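You operate a simulated robot arm through the tools that you are given. There is no shell and no other tool. Be economical: measure what you need, move in short steps, check, and stop when the job is done.

You are at the controls of a simulated two-armed robot. One attempt, no reset.

JOB
Open the seed cupboard door, put the wooden brush from the shelf behind the seed cupboard door in the trays and shut the door again. Press the right drain button three times. Put the leaf dish marked "A" from the top of the seed cupboard on top of the cover box there and the leaf dish that says "C" on top of the stacked pots there. Stack the white tube that says "tomato" from the ledge under the tank tap on top of the white tube that says "basil". Pick up the logger from the top of the potting bench with one hand, pass it to the other hand and put it on the drainer beside the sink. Any order will do.
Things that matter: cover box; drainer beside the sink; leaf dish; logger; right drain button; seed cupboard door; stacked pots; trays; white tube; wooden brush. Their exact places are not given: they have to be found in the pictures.

Only the result counts: the job must be done as asked and must still hold three seconds after the hand-in. Knocking over, shifting, dropping, spilling or breaking anything else fails it. A push-on lid holds only when it is set on centred and level and pressed home; a screw cap is set on level and turned clockwise until tight.

ROBOT AND FRAMES
Two 7-joint arms with two-finger parallel grippers on one trunk, on a base that drives. Base frame: it is fixed to the floor where the robot stands at the start and does not move with it; the origin is under the middle of the robot, x ahead of it, y to its left, z up. Lengths are in mm, angles in degrees, forces in N, time in s.
The left shoulder is at the start at [70, 130, 1051], the right one opposite. With the tool pointing down near the work surface each hand reaches from about 100 to 340 mm from the robot's upright axis, wherever it stands, measured 20 degrees to its own side. Places, roughly: cover box [9000, 250, 1000]; drainer beside the sink [-300, -1000, 900]; leaf dish [9000, 250, 750]; logger [1250, -2500, 1000]; right drain button [9100, -400, 1400]; seed cupboard door [8800, -300, 500]; stacked pots (10x10x12 cm) [8800, 100, 900]; trays (38x26x10 cm) [6600, -1500, 500]; white tube [0, -2250, 1000]; wooden brush (9x4x5 cm) [9000, -200, 500]. Payload 1.57 kg a hand.
The TCP of each hand is the grasp point between the finger pads, 30 mm short of the fingertips. In the tool frame z runs along the fingers and y along their closing line. The gripper opens to 80 mm. The fingers are 17 mm wide and 12 mm thick; the gripper's body (40 by 82 mm) begins 80 mm behind the TCP.
Orientation is that of the tool frame in the base frame, as a unit quaternion [w, x, y, z]. With the fingers straight down and closing along the base's y, the tool's x points along the base's -x, its y along +y and its z along -z.

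CONTROLS
- The arms move only by the tool send_rows. It takes "left_moves", "right_moves" or both (then of equal length, played together; a hand with none holds still); each is a list of rows, each a list of 7 numbers: the shift along the tool's x, y, z in mm, then the turn, a rotation vector about the tool's x, y, z in degrees, then the closure, from 0 (fully open) to 1 (shut). In form: [[x, y, z, wx, wy, wz, fingers], ...]. A call has 1 to 8 rows; each row is the pose to reach, as a shift and turn from the pose commanded when the call began, along the tool's axes at that moment. A row lasts 0.2 s, in which the tool goes at most 50 mm and 8.6 degrees; a call with a longer step from one row to the next is refused whole, and so is a gripper value outside its range. A pose out of reach is approached as far as the arm can. The call stops where the force on the tool passes 40 N (or 10 N more than at its start, if that is more) or the arm is blocked; 0.2 s more then pass. Each finger travels about 108 mm/s and halts on what it meets, pressing with about 28 N; the grip force reading is that of the motor and also rises with nothing between the fingers. The clock runs only during rows and for 0.2 s after the last one: add rows that repeat a pose to give the fingers time. The reply holds the time, the measured pose of the TCP, the force on the tool along the base axes, the opening and the grip force, in the units named above and with some noise, with the torque about the TCP (base axes, N m) and any sound that the robot's microphone picked up, and new pictures: "pictures" is both (left out), scene, wrist or none (wrist: the cameras of the hands that moved).
- Cameras (640 x 400 px; columns grow to the right, rows downward): "scene" is now at [133.7, 8.5, 1267]; the picture's right is [0.09, -1.00, 0.00], its down [-0.69, -0.06, -0.72] and it looks along [0.72, 0.06, -0.69] (base axes); focal length 214 px, centre (320, 200). "left" rides on the left gripper at [72, 7, -122] in its tool frame; the picture's right is [-0.09, 1.00, 0.00], its down [-0.84, -0.08, -0.54] and it looks along [-0.54, -0.05, 0.84] (tool axes); focal length 238 px, centre (320, 200). "right" rides on the right gripper at [72, -7, -122] in its tool frame; the picture's right is [0.09, 1.00, 0.00], its down [-0.84, 0.08, -0.54] and it looks along [-0.54, 0.05, 0.84] (tool axes); focal length 238 px, centre (320, 200).
- raise_lower(by): slides the trunk up (or, below 0, down) by that many mm; the arms and the scene camera ride with it, the base frame stays. It gives what a move gives, with no picture.
- steer(legs): drives the robot by 1 to 6 legs, each [ahead, left, turn to the left] in mm, mm and degrees, along the robot's own axes; the way and the turn of a leg run together, so that a leg with both is an arc; at most 1500 mm and 180 degrees a leg. The arms and the cameras ride along, it lands a little off, and it stops where it bumps. It gives what a move gives, and a new picture of the scene camera.
- aim_head(pan, tilt): turns the head with the scene camera to pan (to the left, within 86 degrees either way) and tilt (down, from -29 to 69), counted from straight ahead of the robot. It gives what a move gives, and a new picture of the scene camera.
- pixel_to_xyz(camera, pixels): for up to 12 pixels [column, row] of the newest picture of that camera ("zoom" is the newest enlarged one), the place [x, y, z] in the base frame of the surface seen there, good to about 3 mm. It takes no simulated time.
- enlarge(camera, box): a new picture of the part [left, top, right, bottom] of that camera's present view, enlarged. It takes no simulated time.
- sign_off(): hands the job in; it is judged then, once.

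Keep the steps short. Do not move on a guess: measure, check each grasp and each placing, and mend mistakes. In all there are 138 turns and 260 pictures (those below and enlarged ones count). Leave the grippers open and the arms clear of the work at the hand-in unless told otherwise, and finish with a single line.

The tools are called after "Emit:" as name(argument=value, ...) on one line, values as JSON. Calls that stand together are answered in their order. send_rows: Moves the arms, as the interface text tells. Its arguments: {"type":"object","properties":{"left_moves":{"type":"array","items":{"type":"array","items":{"type":"number"}}},"right_moves":{"type":"array","items":{"type":"array","items":{"type":"number"}}},"pictures":{"type":"string","enum":["both","scene","wrist","none"]}},"required":[]} The other tools are called the same way: raise_lower (by) slides the trunk up or down; steer (legs) drives the base; aim_head (pan, tilt) turns the head that bears the scene camera; pixel_to_xyz (camera, pixels) gives the place of the surface under pixels of a picture; enlarge (camera, box) takes an enlarged picture of a part of a camera's view; sign_off () hands the job in.

At the start:

```text
t: 0.0
left_tool_pos: [295.3, 142.3, 687.1]
left_ee_rot: [0.0, 0.0, 1.0, 0.0]
left_wrist_force: [-0.6, 0.2, -0.7]
left_ft_torque: [0.02, 0.0, -0.02]
left_gripper_width: 80.0
left_grasp_force: 0.0
right_tool_pos: [344.2, -126.1, 705.5]
right_ee_rot: [-0.001, 0.0, 1.0, 0.0]
right_wrist_force: [0.3, 0.6, 0.4]
right_ft_torque: [0.0, 0.04, 0.04]
right_gripper_width: 79.9
right_grasp_force: 0.0
trunk travel left (down, up): [-688.0, 252.0]
robot x, y, heading: [-2.3, 0.8, 0.0]
head pan, tilt: [4.9, 43.6]
```

scene: 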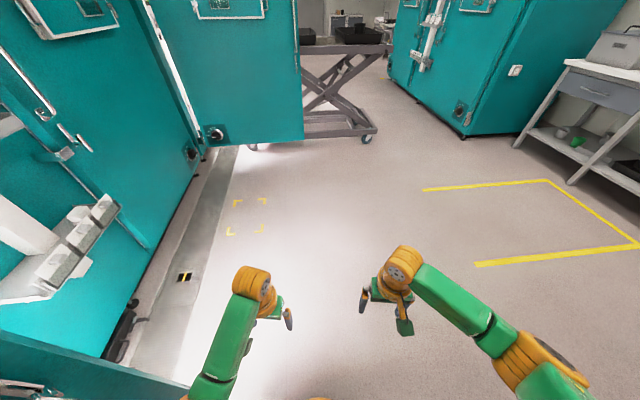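
right: 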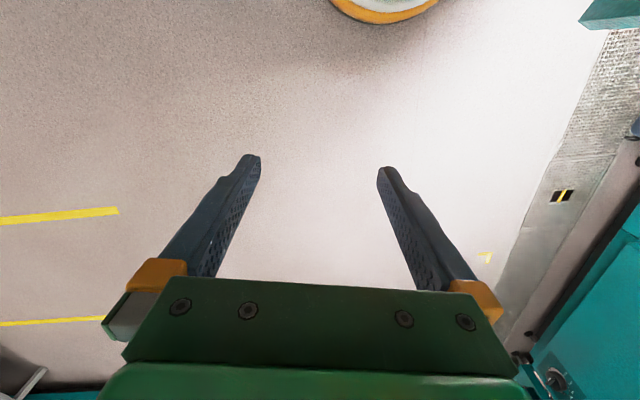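
left: 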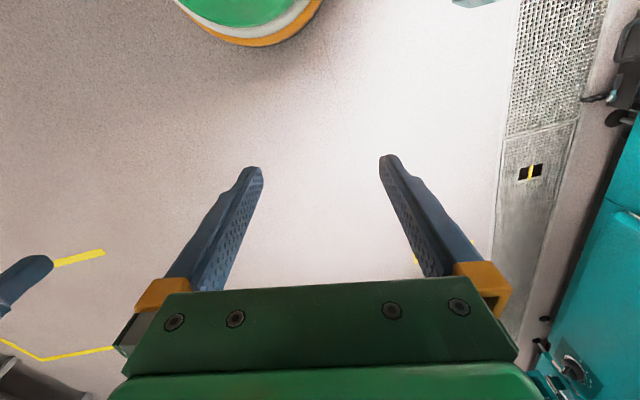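

I see a greenhouse room. I'll look right and ahead first to find the bench, sink and tubes.

Emit:
aim_head(pan=-70, tilt=15)

Emit:
aim_head(pan=0, tilt=10)

```text
t: 1.5
left_tool_pos: [296.0, 142.3, 688.5]
left_ee_rot: [0.0, 0.0, 1.0, -0.001]
left_wrist_force: [-0.9, -0.4, 0.9]
left_ft_torque: [-0.04, -0.01, -0.01]
left_gripper_width: 79.7
left_grasp_force: 0.0
right_tool_pos: [344.3, -126.4, 706.5]
right_ee_rot: [0.0, 0.0, 1.0, -0.001]
right_wrist_force: [0.5, 0.0, 0.2]
right_ft_torque: [-0.02, 0.0, -0.01]
right_gripper_width: 80.0
right_grasp_force: 0.0
trunk travel left (down, up): [-688.0, 252.0]
robot x, y, heading: [1.0, 1.1, 0.1]
head pan, tilt: [-70.0, 15.0]
```

scene: 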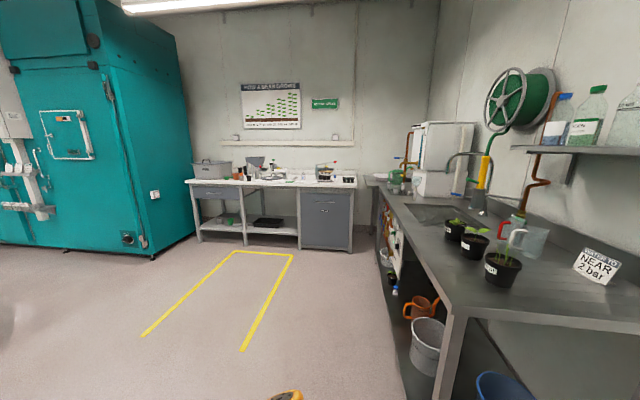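

```text
t: 2.9
left_tool_pos: [295.6, 142.5, 687.0]
left_ee_rot: [0.001, 0.0, 1.0, 0.0]
left_wrist_force: [0.4, 0.8, 0.3]
left_ft_torque: [0.0, 0.02, -0.02]
left_gripper_width: 79.6
left_grasp_force: 0.1
right_tool_pos: [345.5, -125.9, 705.8]
right_ee_rot: [0.0, 0.0, 1.0, 0.0]
right_wrist_force: [-0.4, 0.9, -0.3]
right_ft_torque: [0.03, -0.01, 0.0]
right_gripper_width: 80.0
right_grasp_force: 0.1
trunk travel left (down, up): [-688.0, 252.0]
robot x, y, heading: [-0.2, -2.6, -0.2]
head pan, tilt: [0.0, 10.0]
```

scene: 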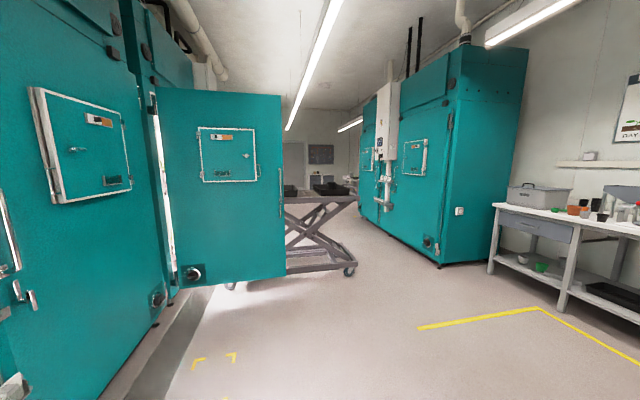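

Bench to the right (pixels 190-355,150-250 in first picture), sink beyond it. I'll turn right and drive closer.

Emit:
steer(legs=[[0, 0, -90], [1000, 800, 0]])

Emit:
raise_lower(by=245)

Emit:
aim_head(pan=-10, tilt=25)

```text
t: 13.2
left_tool_pos: [969.5, -1295.5, 688.4]
left_ee_rot: [0.0, 0.705, 0.71, 0.0]
left_wrist_force: [-0.1, 1.1, -0.9]
left_ft_torque: [0.02, 0.01, 0.0]
left_gripper_width: 79.9
left_grasp_force: 0.0
right_tool_pos: [701.3, -1346.1, 706.3]
right_ee_rot: [0.0, 0.705, 0.709, 0.001]
right_wrist_force: [0.5, -0.1, -0.3]
right_ft_torque: [-0.02, -0.03, -0.01]
right_gripper_width: 80.0
right_grasp_force: 0.0
trunk travel left (down, up): [-688.0, 252.0]
robot x, y, heading: [825.8, -1003.0, -90.0]
head pan, tilt: [0.0, 10.0]
```

scene: 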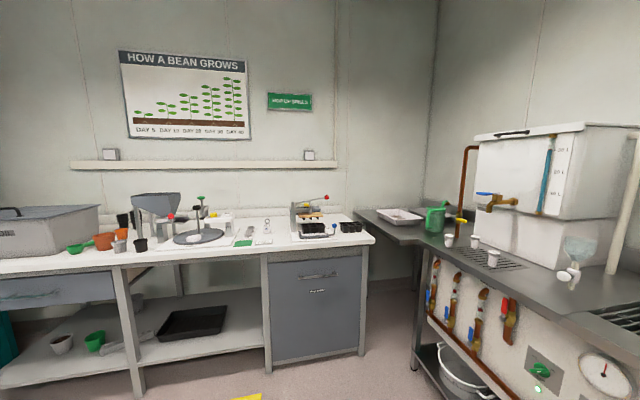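

```text
t: 15.8
left_tool_pos: [968.6, -1296.6, 931.9]
left_ee_rot: [0.0, 0.705, 0.709, 0.0]
left_wrist_force: [-0.8, -0.4, -1.0]
left_ft_torque: [0.01, 0.0, -0.01]
left_gripper_width: 80.1
left_grasp_force: 0.1
right_tool_pos: [700.7, -1346.9, 951.5]
right_ee_rot: [0.001, 0.705, 0.709, 0.0]
right_wrist_force: [0.1, -0.5, 0.4]
right_ft_torque: [0.02, 0.0, 0.02]
right_gripper_width: 80.1
right_grasp_force: 0.1
trunk travel left (down, up): [-933.0, 7.0]
robot x, y, heading: [827.3, -1002.1, -89.6]
head pan, tilt: [0.0, 10.0]
```

```text
t: 16.6
left_tool_pos: [968.6, -1296.5, 932.7]
left_ee_rot: [0.0, 0.705, 0.709, 0.001]
left_wrist_force: [0.2, -0.8, -0.3]
left_ft_torque: [0.03, -0.01, -0.02]
left_gripper_width: 80.2
left_grasp_force: 0.0
right_tool_pos: [700.8, -1347.1, 951.7]
right_ee_rot: [0.0, 0.706, 0.709, 0.0]
right_wrist_force: [-0.9, 0.1, 0.0]
right_ft_torque: [0.04, -0.01, 0.0]
right_gripper_width: 80.3
right_grasp_force: 0.0
trunk travel left (down, up): [-933.0, 7.0]
robot x, y, heading: [823.7, -1005.2, -89.9]
head pan, tilt: [-10.0, 25.0]
```

scene: 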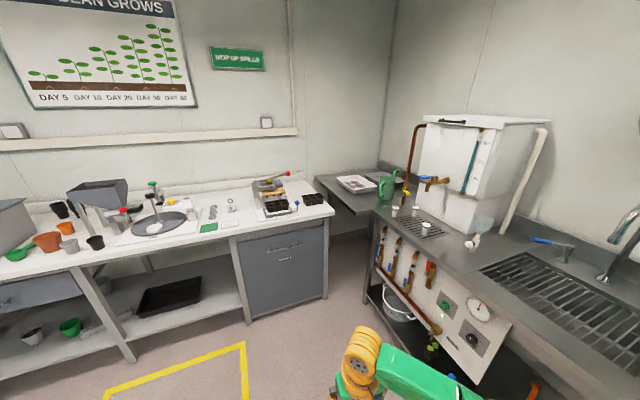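

Three small white tubes at (395,210),(425,230) under the tank tap. Enlarging bench and tank area.

Emit:
enlarge(camera="scene", box=[0, 160, 180, 272])

Emit:
enlarge(camera="scene", box=[180, 160, 340, 260])

Emit:
enlarge(camera="scene", box=[360, 160, 520, 260])

Emit:
pixel_to_xyz(camera="scene", pixels=[[395, 208], [415, 208], [425, 228], [280, 200], [70, 260], [235, 232], [330, 210], [335, 208], [430, 237], [150, 222], [260, 190], [540, 265]])

```text
3.56 times, centred on (90, 216) of scene
```

zoom: 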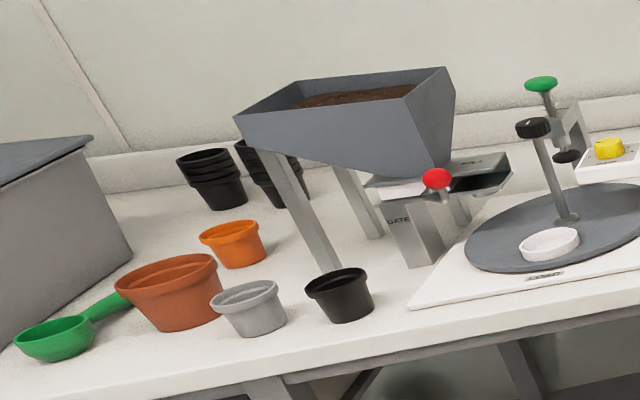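

```text
4.00 times, centred on (260, 210) of scene
```

zoom: 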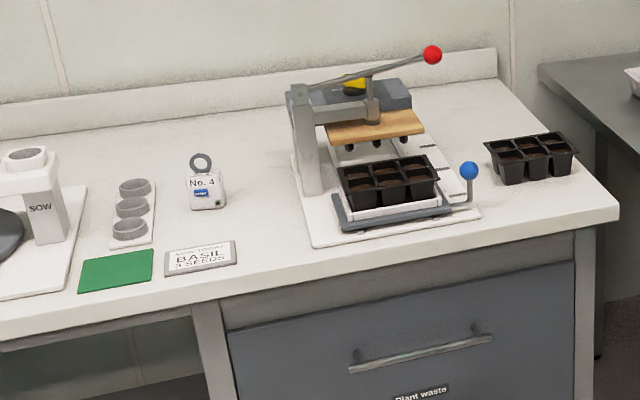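

```text
4.00 times, centred on (440, 210) of scene
```

zoom: 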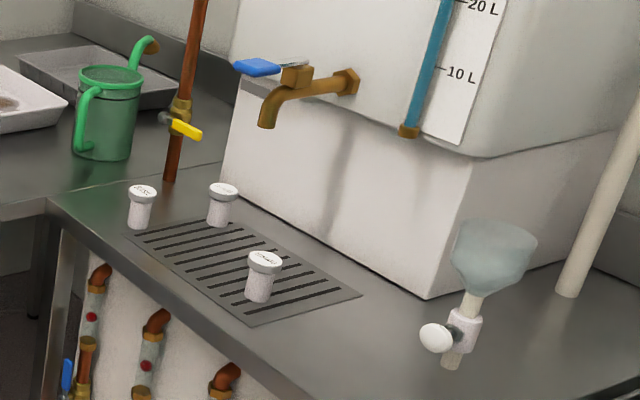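

```text
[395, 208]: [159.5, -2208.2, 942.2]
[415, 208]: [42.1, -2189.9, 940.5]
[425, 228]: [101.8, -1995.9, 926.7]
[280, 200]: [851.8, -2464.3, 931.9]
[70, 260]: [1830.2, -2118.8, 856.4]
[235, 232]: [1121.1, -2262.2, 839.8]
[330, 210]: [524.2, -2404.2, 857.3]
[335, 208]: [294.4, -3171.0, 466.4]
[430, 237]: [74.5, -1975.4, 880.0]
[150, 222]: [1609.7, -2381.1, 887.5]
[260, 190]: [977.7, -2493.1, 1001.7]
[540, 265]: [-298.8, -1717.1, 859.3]
```

The logger looks like the small white box "No. 4" with a ring at about (231,205). Zoom and measure.

Emit:
enlarge(camera="scene", box=[215, 190, 247, 222])

Emit:
pixel_to_xyz(camera="scene", pixels=[[232, 207], [229, 210], [231, 216], [231, 201], [213, 213], [234, 228], [425, 225], [428, 233], [415, 212], [395, 213], [350, 190], [470, 260]])

```text
12.50 times, centred on (231, 206) of scene
```

zoom: 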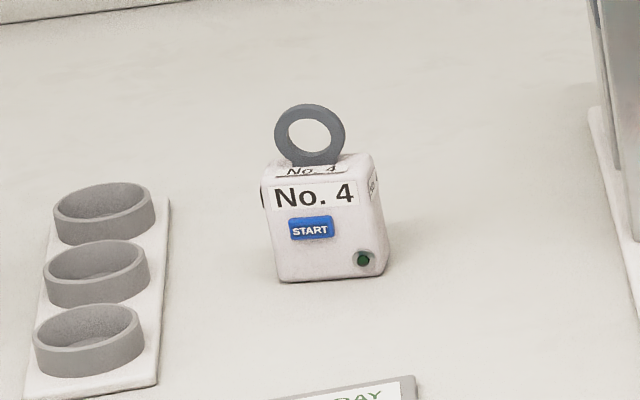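

```text
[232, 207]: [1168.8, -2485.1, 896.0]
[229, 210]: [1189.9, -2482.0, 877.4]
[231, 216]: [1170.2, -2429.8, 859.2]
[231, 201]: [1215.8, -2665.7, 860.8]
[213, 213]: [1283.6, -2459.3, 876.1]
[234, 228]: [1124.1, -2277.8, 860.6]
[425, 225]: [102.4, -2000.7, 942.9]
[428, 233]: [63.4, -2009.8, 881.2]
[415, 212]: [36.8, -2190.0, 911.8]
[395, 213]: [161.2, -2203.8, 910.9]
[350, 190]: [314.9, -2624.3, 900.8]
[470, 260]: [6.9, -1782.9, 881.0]
```

Logger at about (1172,-2485), bench top z 860, front edge y≈-2270. Drive nearer.

Emit:
steer(legs=[[650, 450, 0]])

Emit:
aim_head(pan=0, tilt=55)

```text
t: 20.8
left_tool_pos: [1431.2, -1947.1, 931.5]
left_ee_rot: [0.0, 0.705, 0.709, 0.001]
left_wrist_force: [-0.7, 0.8, 0.2]
left_ft_torque: [-0.02, 0.01, 0.03]
left_gripper_width: 80.0
left_grasp_force: 0.1
right_tool_pos: [1163.2, -1999.2, 952.0]
right_ee_rot: [0.0, 0.704, 0.71, 0.0]
right_wrist_force: [0.2, -0.7, -0.2]
right_ft_torque: [0.0, 0.01, -0.01]
right_gripper_width: 80.0
right_grasp_force: 0.0
trunk travel left (down, up): [-933.0, 7.0]
robot x, y, heading: [1282.2, -1654.9, -90.0]
head pan, tilt: [-10.0, 25.0]
```

scene: 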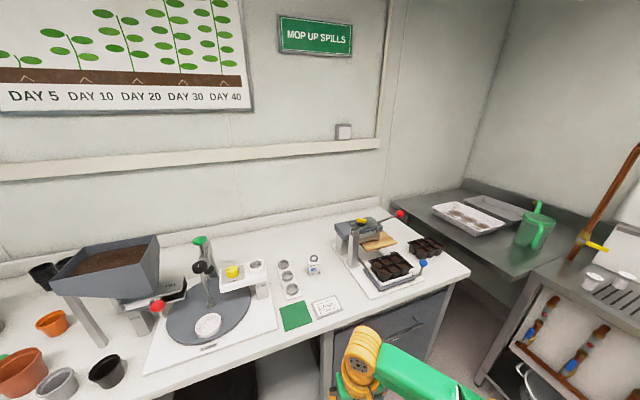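

```text
t: 21.8
left_tool_pos: [1431.1, -1950.2, 932.3]
left_ee_rot: [-0.001, 0.705, 0.709, 0.0]
left_wrist_force: [0.5, 0.2, -0.4]
left_ft_torque: [-0.02, 0.02, -0.02]
left_gripper_width: 80.0
left_grasp_force: 0.1
right_tool_pos: [1163.2, -1999.7, 951.0]
right_ee_rot: [0.0, 0.705, 0.71, 0.0]
right_wrist_force: [0.2, -0.3, 0.4]
right_ft_torque: [0.0, 0.02, -0.02]
right_gripper_width: 80.2
right_grasp_force: 0.0
trunk travel left (down, up): [-933.0, 7.0]
robot x, y, heading: [1289.5, -1654.7, -89.7]
head pan, tilt: [0.0, 55.0]
```

scene: 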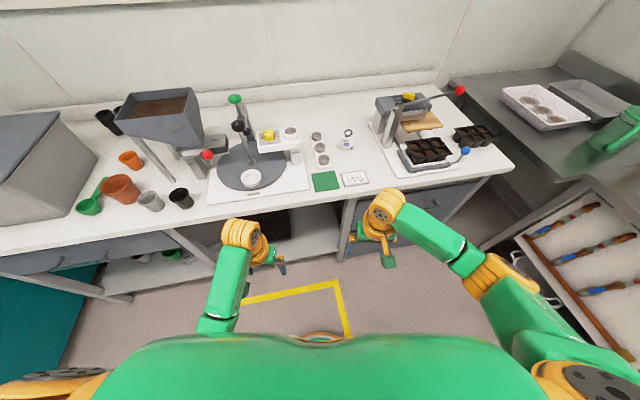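

Base front seems ~240 mm from the axis. I'll pitch the right tool to point forward ~30° below horizontal (closing sideways) and lift the left hand, before going in.

Emit:
send_rows(right_moves=[[-22, 0, -5, 0, -8.5, 0, 0], [-44, 0, -10, 0, -17, 0, 0], [-66, 0, -15, 0, -25.5, 0, 0], [-88, 0, -20, 0, -34, 0, 0], [-110, 0, -25, 0, -42.5, 0, 0], [-132, 0, -30, 0, -51, 0, 0], [-150, 0, -35, 0, -59, 0, 0], [-150, 0, -35, 0, -59, 0, 0]], left_moves=[[0, 0, -15, 0, 0, 0, 0], [0, 0, -30, 0, 0, 0, 0], [0, 0, -45, 0, 0, 0, 0], [0, 0, -60, 0, 0, 0, 0], [0, 0, -75, 0, 0, 0, 0], [0, 0, -90, 0, 0, 0, 0], [0, 0, -100, 0, 0, 0, 0], [0, 0, -100, 0, 0, 0, 0]], pictures="scene")

```text
t: 23.6
left_tool_pos: [1432.2, -1950.2, 1031.9]
left_ee_rot: [0.0, 0.704, 0.71, 0.001]
left_wrist_force: [0.5, -0.3, 0.0]
left_ft_torque: [-0.03, 0.0, 0.01]
left_gripper_width: 79.9
left_grasp_force: 0.0
right_tool_pos: [1164.2, -2150.7, 985.6]
right_ee_rot: [0.349, 0.613, 0.618, -0.346]
right_wrist_force: [0.4, 0.0, 0.1]
right_ft_torque: [-0.01, -0.04, -0.02]
right_gripper_width: 80.0
right_grasp_force: 0.1
trunk travel left (down, up): [-933.0, 7.0]
robot x, y, heading: [1287.6, -1654.0, -89.7]
head pan, tilt: [0.0, 55.0]
```

scene: 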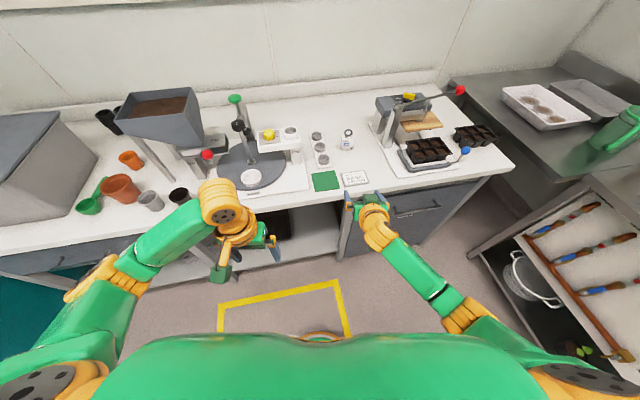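

Works. Drive ahead 240 mm with hands above the bench.

Emit:
steer(legs=[[240, 0, 0]])

Emit:
enlarge(camera="right", box=[0, 0, 640, 400])

Emit:
enlarge(camera="scene", box=[260, 60, 420, 160])

```text
t: 25.3
left_tool_pos: [1433.3, -2183.8, 1031.9]
left_ee_rot: [0.001, 0.705, 0.709, -0.001]
left_wrist_force: [0.7, 0.7, 0.5]
left_ft_torque: [-0.05, 0.0, -0.01]
left_gripper_width: 79.9
left_grasp_force: 0.1
right_tool_pos: [1166.8, -2383.8, 986.9]
right_ee_rot: [0.35, 0.612, 0.618, -0.347]
right_wrist_force: [-0.2, -0.2, 0.8]
right_ft_torque: [0.0, 0.02, 0.02]
right_gripper_width: 80.1
right_grasp_force: 0.1
trunk travel left (down, up): [-933.0, 7.0]
robot x, y, heading: [1287.6, -1893.6, -89.7]
head pan, tilt: [0.0, 55.0]
```

scene: 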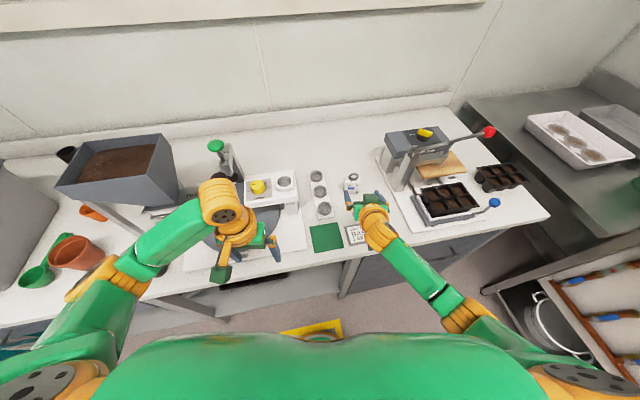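

```text
1.00 times, centred on (320, 200) of right (not enlarged: the box is as wide or as high as the picture)
```

zoom: 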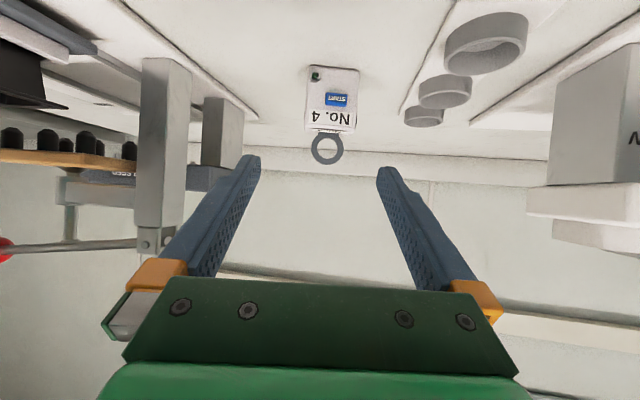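

```text
4.00 times, centred on (340, 110) of scene
```

zoom: 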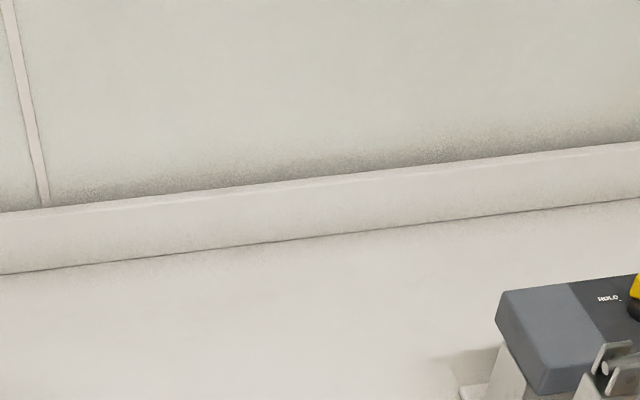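

The logger is at (333,100) in the wrist view. Measure it exactly.

Emit:
pixel_to_xyz(camera="right", pixels=[[312, 110], [355, 110], [333, 90], [315, 80], [358, 80], [327, 135], [333, 69], [327, 163], [316, 148], [340, 148]])

Emit:
enlarge(camera="right", box=[280, 40, 390, 180])

```text
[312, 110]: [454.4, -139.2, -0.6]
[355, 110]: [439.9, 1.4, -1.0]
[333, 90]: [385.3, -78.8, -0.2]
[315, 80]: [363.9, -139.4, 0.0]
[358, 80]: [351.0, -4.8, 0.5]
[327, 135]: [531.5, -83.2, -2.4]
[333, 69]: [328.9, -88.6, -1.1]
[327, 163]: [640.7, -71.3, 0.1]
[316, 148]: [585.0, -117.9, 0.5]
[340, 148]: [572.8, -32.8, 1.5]
```

```text
2.86 times, centred on (335, 110) of right
```

zoom: 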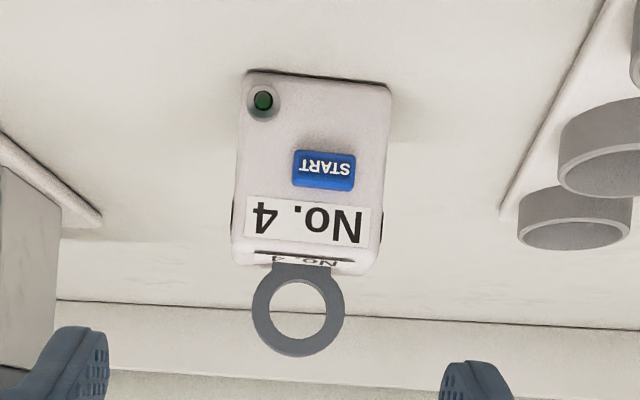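

Emit:
pixel_to_xyz(camera="zoom", pixels=[[245, 130], [382, 130], [315, 130], [240, 245], [365, 258], [300, 345], [258, 310], [340, 310], [318, 76], [313, 62], [300, 262]])

```text
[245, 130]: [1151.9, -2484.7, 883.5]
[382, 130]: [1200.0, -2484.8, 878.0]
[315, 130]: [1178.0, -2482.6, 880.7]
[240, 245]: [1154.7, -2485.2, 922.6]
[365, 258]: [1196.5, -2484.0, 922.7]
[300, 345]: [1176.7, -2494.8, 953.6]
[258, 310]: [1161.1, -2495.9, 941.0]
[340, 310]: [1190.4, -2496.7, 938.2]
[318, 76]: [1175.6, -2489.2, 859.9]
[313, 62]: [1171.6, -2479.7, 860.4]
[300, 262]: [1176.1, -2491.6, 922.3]
```

Logger body x 1152–1200, front y −2484, top 923, ring above. Tilt to 40° down, line up sideways and go halfway.

Emit:
send_rows(right_moves=[[0, 5, 0, 0, 4.5, 0, 0], [0, 9, 0, 0, 9, 0, 0], [5, 9, 33, 0, 9, 0, 0], [11, 9, 68, 0, 9, 0, 0], [11, 9, 68, 0, 9, 0, 0]], pictures="wrist")

```text
t: 26.5
left_tool_pos: [1432.9, -2185.8, 1033.2]
left_ee_rot: [0.0, 0.705, 0.709, 0.001]
left_wrist_force: [-0.6, 0.3, -0.1]
left_ft_torque: [-0.01, -0.01, 0.01]
left_gripper_width: 79.9
left_grasp_force: 0.0
right_tool_pos: [1175.6, -2438.7, 942.1]
right_ee_rot: [0.299, 0.638, 0.644, -0.298]
right_wrist_force: [-0.8, 0.2, 0.8]
right_ft_torque: [-0.02, -0.04, -0.02]
right_gripper_width: 80.2
right_grasp_force: 0.0
trunk travel left (down, up): [-933.0, 7.0]
robot x, y, heading: [1287.9, -1890.5, -89.5]
head pan, tilt: [0.0, 55.0]
```

right: 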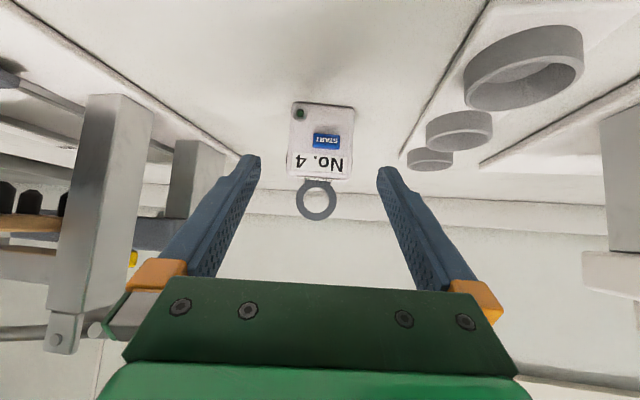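

Well centred. Advance 67 mm along the tool and close.

Emit:
send_rows(right_moves=[[0, 0, 34, 0, 0, 0, 0], [1, 0, 67, 0, 0, 0, 0], [1, 0, 67, 0, 0, 0, 0.5], [1, 0, 67, 0, 0, 0, 1], [1, 0, 67, 0, 0, 0, 1]], pictures="wrist")

```text
t: 27.7
left_tool_pos: [1432.4, -2186.1, 1031.9]
left_ee_rot: [0.0, 0.705, 0.71, 0.0]
left_wrist_force: [-0.9, 0.4, 0.0]
left_ft_torque: [-0.01, -0.03, 0.02]
left_gripper_width: 79.8
left_grasp_force: 0.0
right_tool_pos: [1173.8, -2462.0, 918.4]
right_ee_rot: [0.299, 0.638, 0.644, -0.297]
right_wrist_force: [0.9, -0.7, 1.0]
right_ft_torque: [-0.14, -0.01, -0.02]
right_gripper_width: 53.1
right_grasp_force: 27.9
right hand out of reach, approached as far as the arm can: row 1, 2, 3, 4, 5
trunk travel left (down, up): [-933.0, 7.0]
robot x, y, heading: [1285.6, -1892.9, -89.6]
head pan, tilt: [0.0, 55.0]
```

right: 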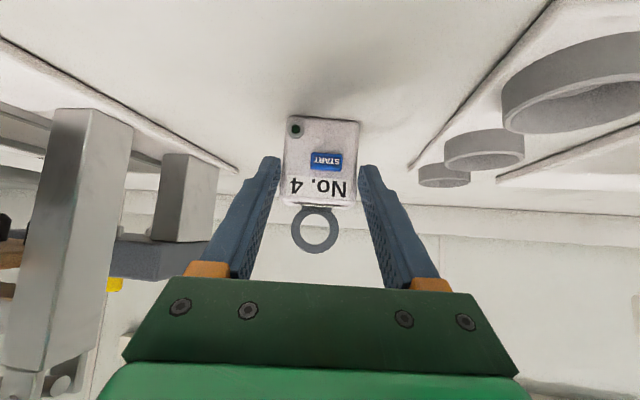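

Reach limit: only the tips got there. Open, back off, drive 60 mm nearer and retry.

Emit:
send_rows(right_moves=[[0, 0, 0, 0, 0, 0, 0], [0, 0, 0, 0, 0, 0, 0], [0, 0, -34, 0, 0, 0, 0], [0, 0, -67, 0, 0, 0, 0]], pictures="none")

Emit:
steer(legs=[[60, 0, 0]])

Emit:
enlarge(camera="right", box=[160, 60, 480, 260])

```text
t: 28.7
left_tool_pos: [1433.4, -2184.1, 1033.2]
left_ee_rot: [0.001, 0.705, 0.709, -0.001]
left_wrist_force: [0.1, 0.1, 0.9]
left_ft_torque: [-0.03, 0.01, 0.01]
left_gripper_width: 80.1
left_grasp_force: 0.0
right_tool_pos: [1173.9, -2407.5, 960.3]
right_ee_rot: [0.299, 0.639, 0.644, -0.298]
right_wrist_force: [-0.3, 0.8, 0.2]
right_ft_torque: [0.02, -0.01, -0.05]
right_gripper_width: 80.0
right_grasp_force: 0.2
trunk travel left (down, up): [-933.0, 7.0]
robot x, y, heading: [1288.2, -1889.7, -89.4]
head pan, tilt: [0.0, 55.0]
```

```text
t: 29.7
left_tool_pos: [1432.8, -2239.8, 1033.2]
left_ee_rot: [0.003, 0.705, 0.709, -0.003]
left_wrist_force: [0.0, 0.5, 0.5]
left_ft_torque: [-0.06, 0.02, 0.02]
left_gripper_width: 80.0
left_grasp_force: 0.0
right_tool_pos: [1175.5, -2463.7, 962.8]
right_ee_rot: [0.302, 0.637, 0.643, -0.3]
right_wrist_force: [-0.9, 0.2, -0.3]
right_ft_torque: [-0.02, -0.01, -0.02]
right_gripper_width: 80.2
right_grasp_force: 0.1
trunk travel left (down, up): [-933.0, 7.0]
robot x, y, heading: [1286.8, -1950.9, -89.6]
head pan, tilt: [0.0, 55.0]
```

scene: 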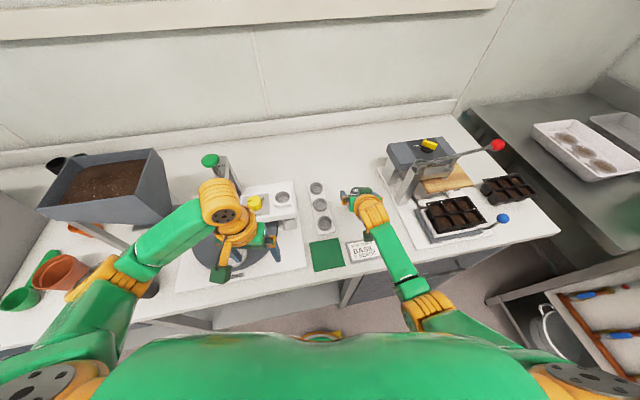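

```text
2.00 times, centred on (320, 160) of right
```

zoom: 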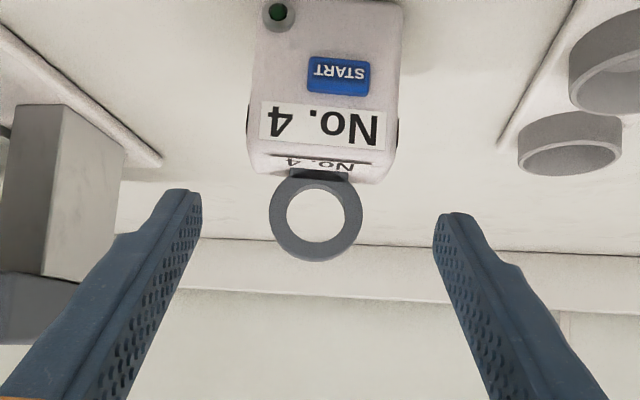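

Now move straight to the grasp point (1176, −2490, 898), check, then close.

Emit:
send_rows(right_moves=[[16, 0, 31, 0, 0, 0, 0], [33, 0, 61, 0, 0, 0, 0], [33, 0, 61, 0, 0, 0, 0.5], [33, 0, 61, 0, 0, 0, 1], [33, 0, 61, 0, 0, 0, 1]], pictures="wrist")

```text
t: 30.9
left_tool_pos: [1434.0, -2244.9, 1032.5]
left_ee_rot: [0.0, 0.705, 0.709, 0.0]
left_wrist_force: [-0.4, 0.4, -0.1]
left_ft_torque: [0.01, 0.01, -0.02]
left_gripper_width: 80.0
left_grasp_force: 0.1
right_tool_pos: [1176.5, -2495.3, 895.8]
right_ee_rot: [0.301, 0.637, 0.644, -0.297]
right_wrist_force: [1.5, -2.3, 5.8]
right_ft_torque: [-0.08, -0.17, -0.01]
right_gripper_width: 53.5
right_grasp_force: 28.0
trunk travel left (down, up): [-933.0, 7.0]
robot x, y, heading: [1290.5, -1951.9, -89.4]
head pan, tilt: [0.0, 55.0]
```

right: 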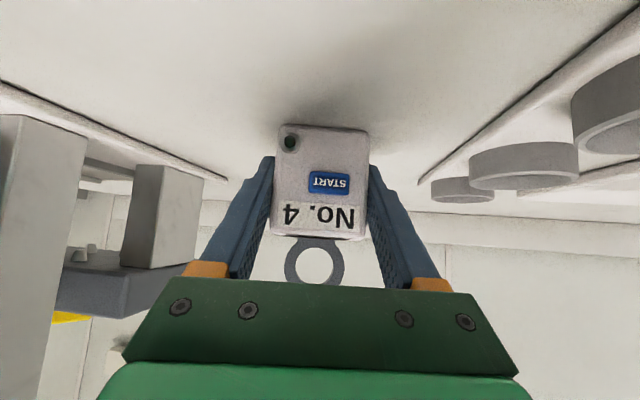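

Gripped (53.5 mm, 28 N). Lift 130 mm.

Emit:
send_rows(right_moves=[[-10, 0, -8, 0, 0, 0, 1], [-35, 0, -29, 0, 0, 0, 1], [-60, 0, -50, 0, 0, 0, 1], [-85, 0, -71, 0, 0, 0, 1], [-100, 0, -84, 0, 0, 0, 1], [-100, 0, -84, 0, 0, 0, 1]], pictures="both")

```text
t: 32.3
left_tool_pos: [1432.8, -2246.9, 1031.8]
left_ee_rot: [0.0, 0.705, 0.71, 0.0]
left_wrist_force: [-0.4, 1.2, 0.4]
left_ft_torque: [0.0, 0.02, 0.0]
left_gripper_width: 79.8
left_grasp_force: 0.1
right_tool_pos: [1176.4, -2496.4, 1025.8]
right_ee_rot: [0.299, 0.638, 0.645, -0.296]
right_wrist_force: [-0.2, 1.1, -0.7]
right_ft_torque: [0.01, 0.03, -0.03]
right_gripper_width: 53.6
right_grasp_force: 27.9
trunk travel left (down, up): [-933.0, 7.0]
robot x, y, heading: [1288.4, -1951.7, -89.4]
head pan, tilt: [0.0, 55.0]
```

scene: 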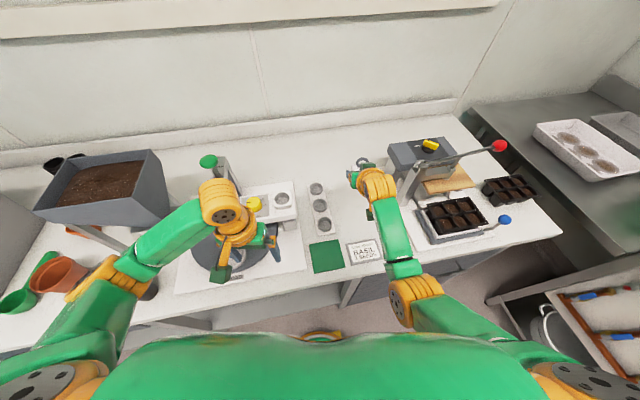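
right: 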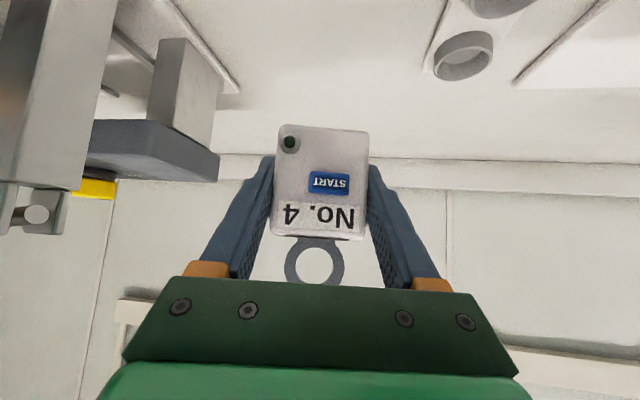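

Lifted securely. Back off from the bench for the handover.

Emit:
steer(legs=[[-500, 0, 0]])

Emit:
send_rows(right_moves=[[-16, 25, -18, 0, 0, 0, 1], [-32, 50, -36, 0, 0, 0, 1], [-48, 75, -55, 0, 0, 0, 1], [-64, 100, -73, 0, 0, 0, 1], [-80, 120, -91, 0, 0, 0, 1], [-96, 140, -110, 0, 0, 0, 1], [-96, 140, -110, 0, 0, 0, 1]], left_moves=[[0, 0, -20, 0, 0, 8.5, 0], [0, 0, -40, 0, 0, 17, 0], [0, 0, -60, 0, 0, 25.5, 0], [0, 0, -80, 0, 0, 34, 0], [0, 0, -100, 0, 0, 42.5, 0], [0, 0, -110, 0, 0, 51, 0], [0, 0, -110, 0, 0, 59.5, 0]], pictures="scene")

```text
t: 35.3
left_tool_pos: [1429.8, -1745.2, 1030.7]
left_ee_rot: [-0.001, 0.705, 0.709, 0.0]
left_wrist_force: [-0.7, -0.6, -0.2]
left_ft_torque: [0.0, 0.0, -0.01]
left_gripper_width: 79.7
left_grasp_force: 0.0
right_tool_pos: [1173.0, -1994.2, 1026.7]
right_ee_rot: [0.298, 0.639, 0.644, -0.297]
right_wrist_force: [-0.6, 0.1, -0.1]
right_ft_torque: [-0.03, 0.02, 0.03]
right_gripper_width: 53.5
right_grasp_force: 28.2
trunk travel left (down, up): [-933.0, 7.0]
robot x, y, heading: [1283.6, -1450.6, -89.6]
head pan, tilt: [0.0, 55.0]
```

scene: 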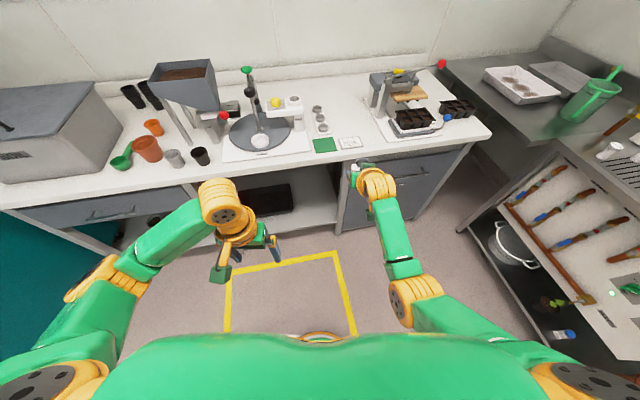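

```text
t: 36.9
left_tool_pos: [1430.5, -1743.9, 1141.2]
left_ee_rot: [0.0, 0.965, 0.264, 0.001]
left_wrist_force: [0.3, 0.5, -0.2]
left_ft_torque: [0.01, 0.01, -0.01]
left_gripper_width: 80.0
left_grasp_force: 0.0
right_tool_pos: [1309.9, -1967.8, 1172.4]
right_ee_rot: [0.3, 0.639, 0.642, -0.297]
right_wrist_force: [0.5, -0.3, -0.2]
right_ft_torque: [-0.01, 0.03, 0.0]
right_gripper_width: 53.7
right_grasp_force: 28.0
trunk travel left (down, up): [-933.0, 7.0]
robot x, y, heading: [1283.1, -1448.9, -89.8]
head pan, tilt: [0.0, 55.0]
```

scene: 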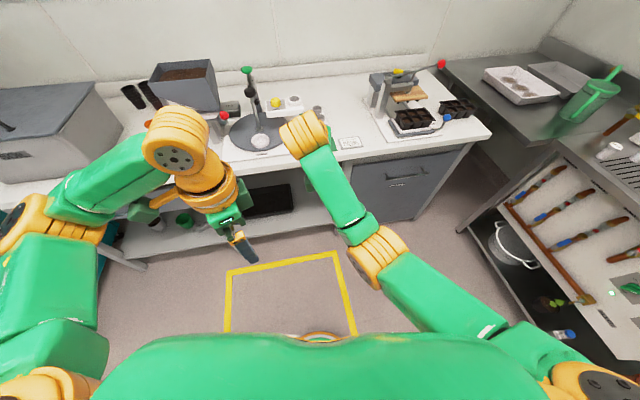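

I lifted instead of only retracting; bring the right hand down and back now, and finish turning the left.

Emit:
send_rows(right_moves=[[38, 0, 4, 0, 0, 0, 1], [76, 0, 8, 0, 0, 0, 1], [114, 0, 12, 0, 0, 0, 1], [152, 0, 16, 0, 0, 0, 1], [190, 0, 20, 0, 0, 0, 1], [228, 0, 24, 0, 0, 0, 1], [263, 0, 28, 0, 0, 0, 1], [263, 0, 28, 0, 0, 0, 1]], left_moves=[[0, 0, 0, 0, 0, 8, 0], [0, 0, 0, 0, 0, 16, 0], [0, 0, 0, 0, 0, 24, 0], [0, 0, 0, 0, 0, 30.5, 0], [0, 0, 0, 0, 0, 30.5, 0], [0, 0, 0, 0, 0, 30.5, 0], [0, 0, 0, 0, 0, 30.5, 0], [0, 0, 0, 0, 0, 30.5, 0]], pictures="both")

```text
t: 37.6
left_tool_pos: [1430.7, -1743.3, 1141.0]
left_ee_rot: [-0.001, 0.995, 0.098, 0.0]
left_wrist_force: [0.1, 0.3, 0.4]
left_ft_torque: [0.0, -0.01, 0.0]
left_gripper_width: 80.1
left_grasp_force: 0.1
right_tool_pos: [1295.1, -1959.8, 1192.5]
right_ee_rot: [0.364, 0.604, 0.594, -0.387]
right_wrist_force: [0.0, 0.1, -1.0]
right_ft_torque: [-0.04, 0.01, -0.02]
right_gripper_width: 53.6
right_grasp_force: 27.8
trunk travel left (down, up): [-933.0, 7.0]
robot x, y, heading: [1288.3, -1446.6, -89.5]
head pan, tilt: [0.0, 55.0]
stopped in row 3 (right hand): the arm was blocked; the commanded pose is now the measured one
```

scene: 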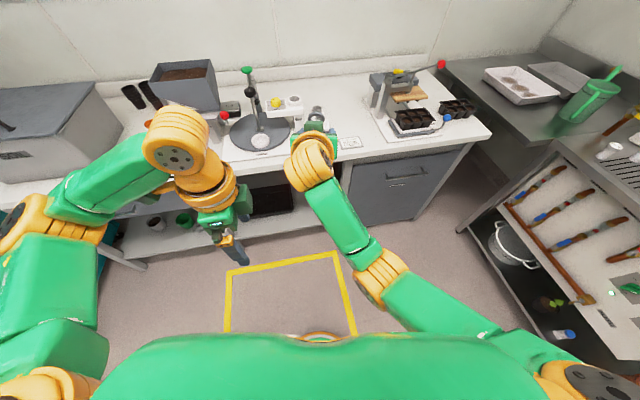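
right: 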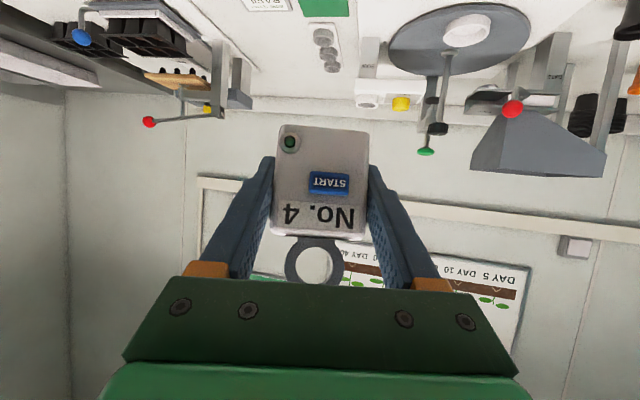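
left: 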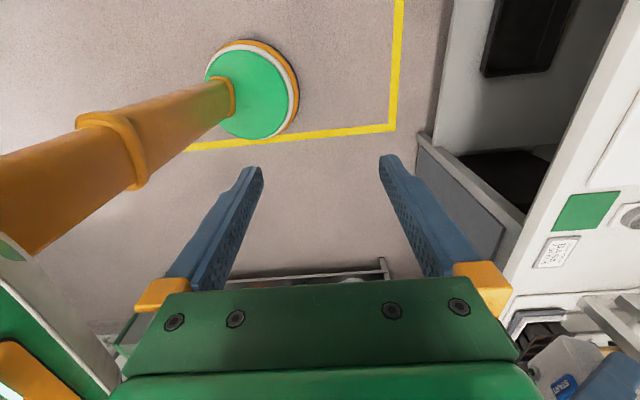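

Right arm was blocked at that height. Move it straight down in a gentle move while restoring the 40° pitch.

Emit:
send_rows(right_moves=[[22, 0, 11, 0, 3, 0, 1], [45, 0, 22, 0, 7, 0, 1], [67, 0, 33, 0, 10, 0, 1], [90, 0, 43, 0, 13, 0, 1], [112, 0, 54, 0, 13, 0, 1], [112, 0, 54, 0, 13, 0, 1]], pictures="none")

```text
t: 39.2
left_tool_pos: [1429.6, -1744.3, 1142.3]
left_ee_rot: [-0.001, 0.995, 0.098, 0.001]
left_wrist_force: [0.4, -0.1, 0.3]
left_ft_torque: [0.03, 0.04, -0.02]
left_gripper_width: 80.0
left_grasp_force: 0.0
right_tool_pos: [1258.4, -1981.2, 1089.6]
right_ee_rot: [0.287, 0.638, 0.615, -0.364]
right_wrist_force: [-0.6, 0.3, 0.2]
right_ft_torque: [-0.01, 0.0, 0.02]
right_gripper_width: 53.4
right_grasp_force: 28.5
trunk travel left (down, up): [-933.0, 7.0]
robot x, y, heading: [1285.0, -1448.6, -89.5]
head pan, tilt: [0.0, 55.0]
stopped in row 6 (right hand): the arm was blocked; the commanded pose is now the measured one
```

Emit:
send_rows(right_moves=[[20, -10, -1, 0, 0, 0, 1], [40, -20, -3, 0, 0, 0, 1], [60, -30, -4, 0, 0, 0, 1], [80, -40, -5, 0, 0, 0, 1], [100, -48, -7, 0, 0, 0, 1], [121, -57, -8, 0, 0, 0, 1], [121, -57, -8, 0, 0, 0, 1]], pictures="scene")

```text
t: 40.8
left_tool_pos: [1431.0, -1743.5, 1140.6]
left_ee_rot: [0.0, 0.995, 0.097, 0.0]
left_wrist_force: [0.2, -0.2, 0.2]
left_ft_torque: [0.0, 0.0, 0.03]
left_gripper_width: 79.7
left_grasp_force: 0.1
right_tool_pos: [1206.7, -1898.4, 998.5]
right_ee_rot: [0.292, 0.638, 0.618, -0.356]
right_wrist_force: [0.4, -0.5, -1.3]
right_ft_torque: [0.04, 0.02, 0.0]
right_gripper_width: 53.4
right_grasp_force: 27.8
trunk travel left (down, up): [-933.0, 7.0]
robot x, y, heading: [1285.3, -1447.7, -89.5]
head pan, tilt: [0.0, 55.0]
```

scene: 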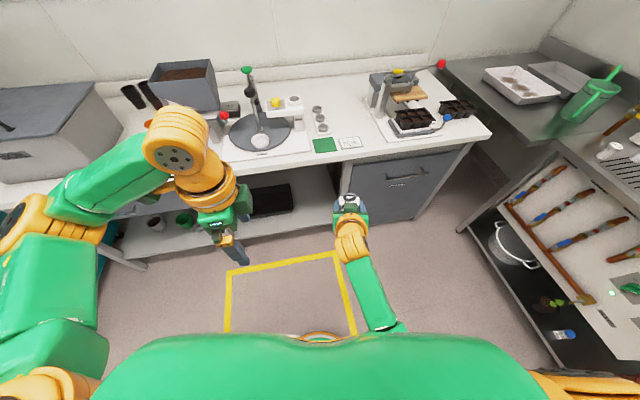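

Good pose. Move toward the centre and restore the original orientation so the logger hangs upright.

Emit:
send_rows(right_moves=[[12, 17, -1, -1.5, 1.2, 0, 1], [23, 33, -2, -3, 2.4, 0, 1], [34, 50, -3, -4.5, 3.6, 0.3, 1], [46, 66, -4, -5.8, 4.6, 0.4, 1], [46, 66, -4, -5.8, 4.6, 0.4, 1]], left_moves=[[0, 0, 0, 0, 0, 4, 0], [0, 0, 0, 0, 0, 8, 0], [0, 0, 0, 0, 0, 11, 0], [0, 0, 0, 0, 0, 11, 0], [0, 0, 0, 0, 0, 11, 0]], pictures="both")

```text
t: 41.9
left_tool_pos: [1430.0, -1744.3, 1140.7]
left_ee_rot: [0.0, 1.0, 0.001, 0.0]
left_wrist_force: [0.4, 0.2, 0.5]
left_ft_torque: [0.01, 0.03, 0.0]
left_gripper_width: 80.0
left_grasp_force: 0.1
right_tool_pos: [1221.1, -1877.1, 939.7]
right_ee_rot: [0.254, 0.611, 0.664, -0.349]
right_wrist_force: [-0.2, 0.9, -0.5]
right_ft_torque: [-0.02, 0.01, 0.0]
right_gripper_width: 53.6
right_grasp_force: 28.2
trunk travel left (down, up): [-933.0, 7.0]
robot x, y, heading: [1286.8, -1445.8, -89.4]
head pan, tilt: [0.0, 55.0]
stopped in row 5 (right hand): the arm was blocked; the commanded pose is now the measured one
```

scene: 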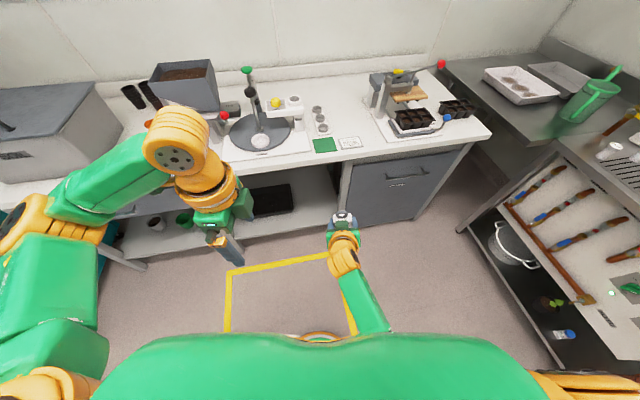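
right: 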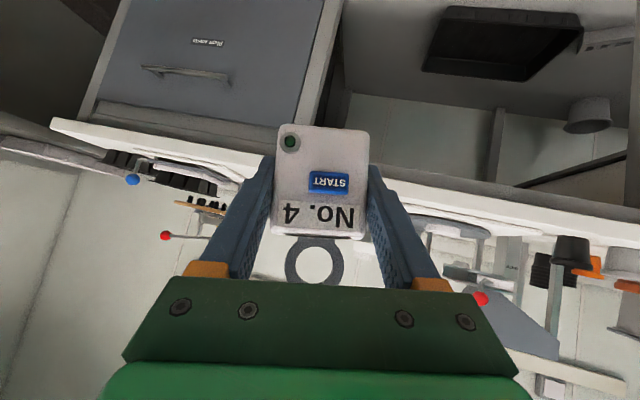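
left: 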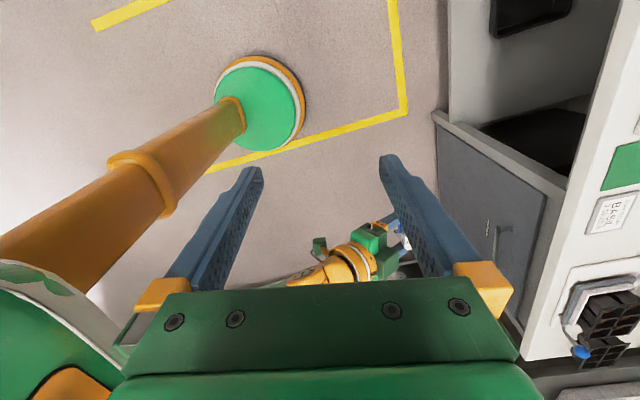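

The right arm meets a joint limit toward the centre. Step it back to x≈1205 with the proper orientation.

Emit:
send_rows(right_moves=[[2, -9, -12, -1.5, 0.2, 2, 1], [4, -19, -22, -3, 0.4, 4, 1], [4, -19, -32, -5.6, 0.6, 6.8, 1], [4, -19, -32, -5.6, 0.6, 6.8, 1]], pictures="wrist")

```text
t: 42.9
left_tool_pos: [1430.6, -1743.2, 1140.7]
left_ee_rot: [0.001, 1.0, 0.001, 0.001]
left_wrist_force: [0.8, -0.3, -0.2]
left_ft_torque: [0.0, -0.02, 0.0]
left_gripper_width: 80.1
left_grasp_force: 0.0
right_tool_pos: [1207.1, -1850.0, 962.0]
right_ee_rot: [0.302, 0.639, 0.643, -0.295]
right_wrist_force: [-0.5, 0.4, -0.3]
right_ft_torque: [0.01, 0.0, 0.02]
right_gripper_width: 53.5
right_grasp_force: 27.6
trunk travel left (down, up): [-933.0, 7.0]
robot x, y, heading: [1285.7, -1447.7, -89.6]
head pan, tilt: [0.0, 55.0]
```

right: 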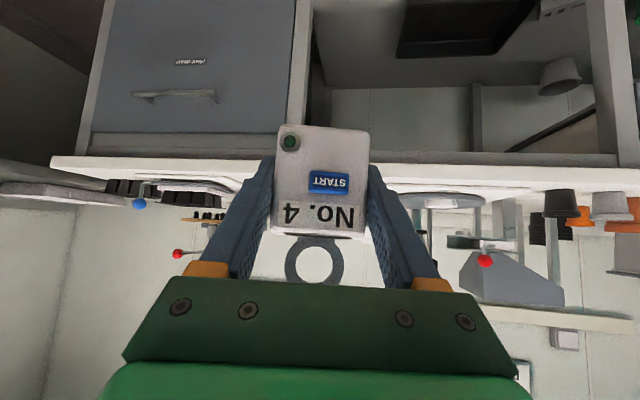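

Restored. Pull right hand back 50 mm and bring the left hand over the logger, tilted 20°.

Emit:
send_rows(right_moves=[[8, 0, -10, 0, 0, 0, 1], [16, 0, -20, 0, 0, 0, 1], [24, 0, -30, 0, 0, 0, 1], [32, 0, -38, 0, 0, 0, 1], [32, 0, -38, 0, 0, 0, 1], [32, 0, -38, 0, 0, 0, 1], [32, 0, -38, 0, 0, 0, 1]], left_moves=[[-30, 10, 0, 0, -5, 0, 0], [-60, 20, 0, 0, -10, 0, 0], [-100, 30, 0, 0, -15, 0, 0], [-140, 45, 0, 0, -20, 0, 0], [-180, 59, 0, 0, -20, 0, 0], [-193, 59, 30, 0, -20, 0, 0], [-193, 59, 30, 0, -20, 0, 0]], pictures="both")

```text
t: 44.5
left_tool_pos: [1238.4, -1800.4, 1110.6]
left_ee_rot: [-0.001, 0.985, 0.0, -0.174]
left_wrist_force: [0.0, -0.2, 0.2]
left_ft_torque: [-0.03, 0.0, 0.02]
left_gripper_width: 80.2
left_grasp_force: 0.1
right_tool_pos: [1207.3, -1799.7, 960.9]
right_ee_rot: [0.301, 0.64, 0.642, -0.296]
right_wrist_force: [0.8, 0.3, -0.5]
right_ft_torque: [-0.01, 0.02, 0.01]
right_gripper_width: 53.6
right_grasp_force: 27.3
trunk travel left (down, up): [-933.0, 7.0]
robot x, y, heading: [1285.5, -1447.8, -89.5]
head pan, tilt: [0.0, 55.0]
```

scene: 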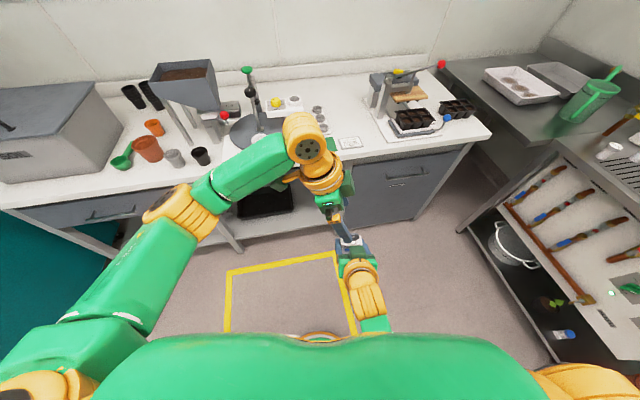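
right: 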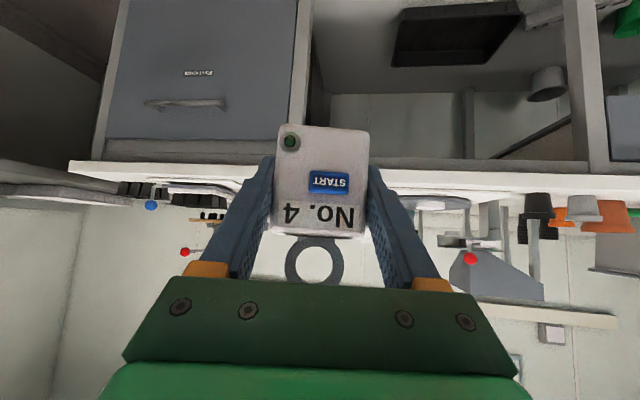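
left: 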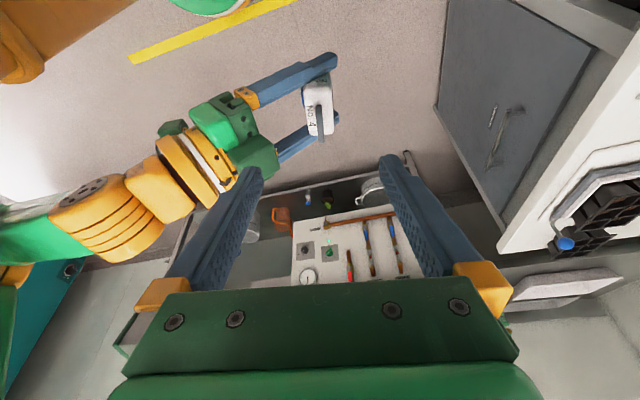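

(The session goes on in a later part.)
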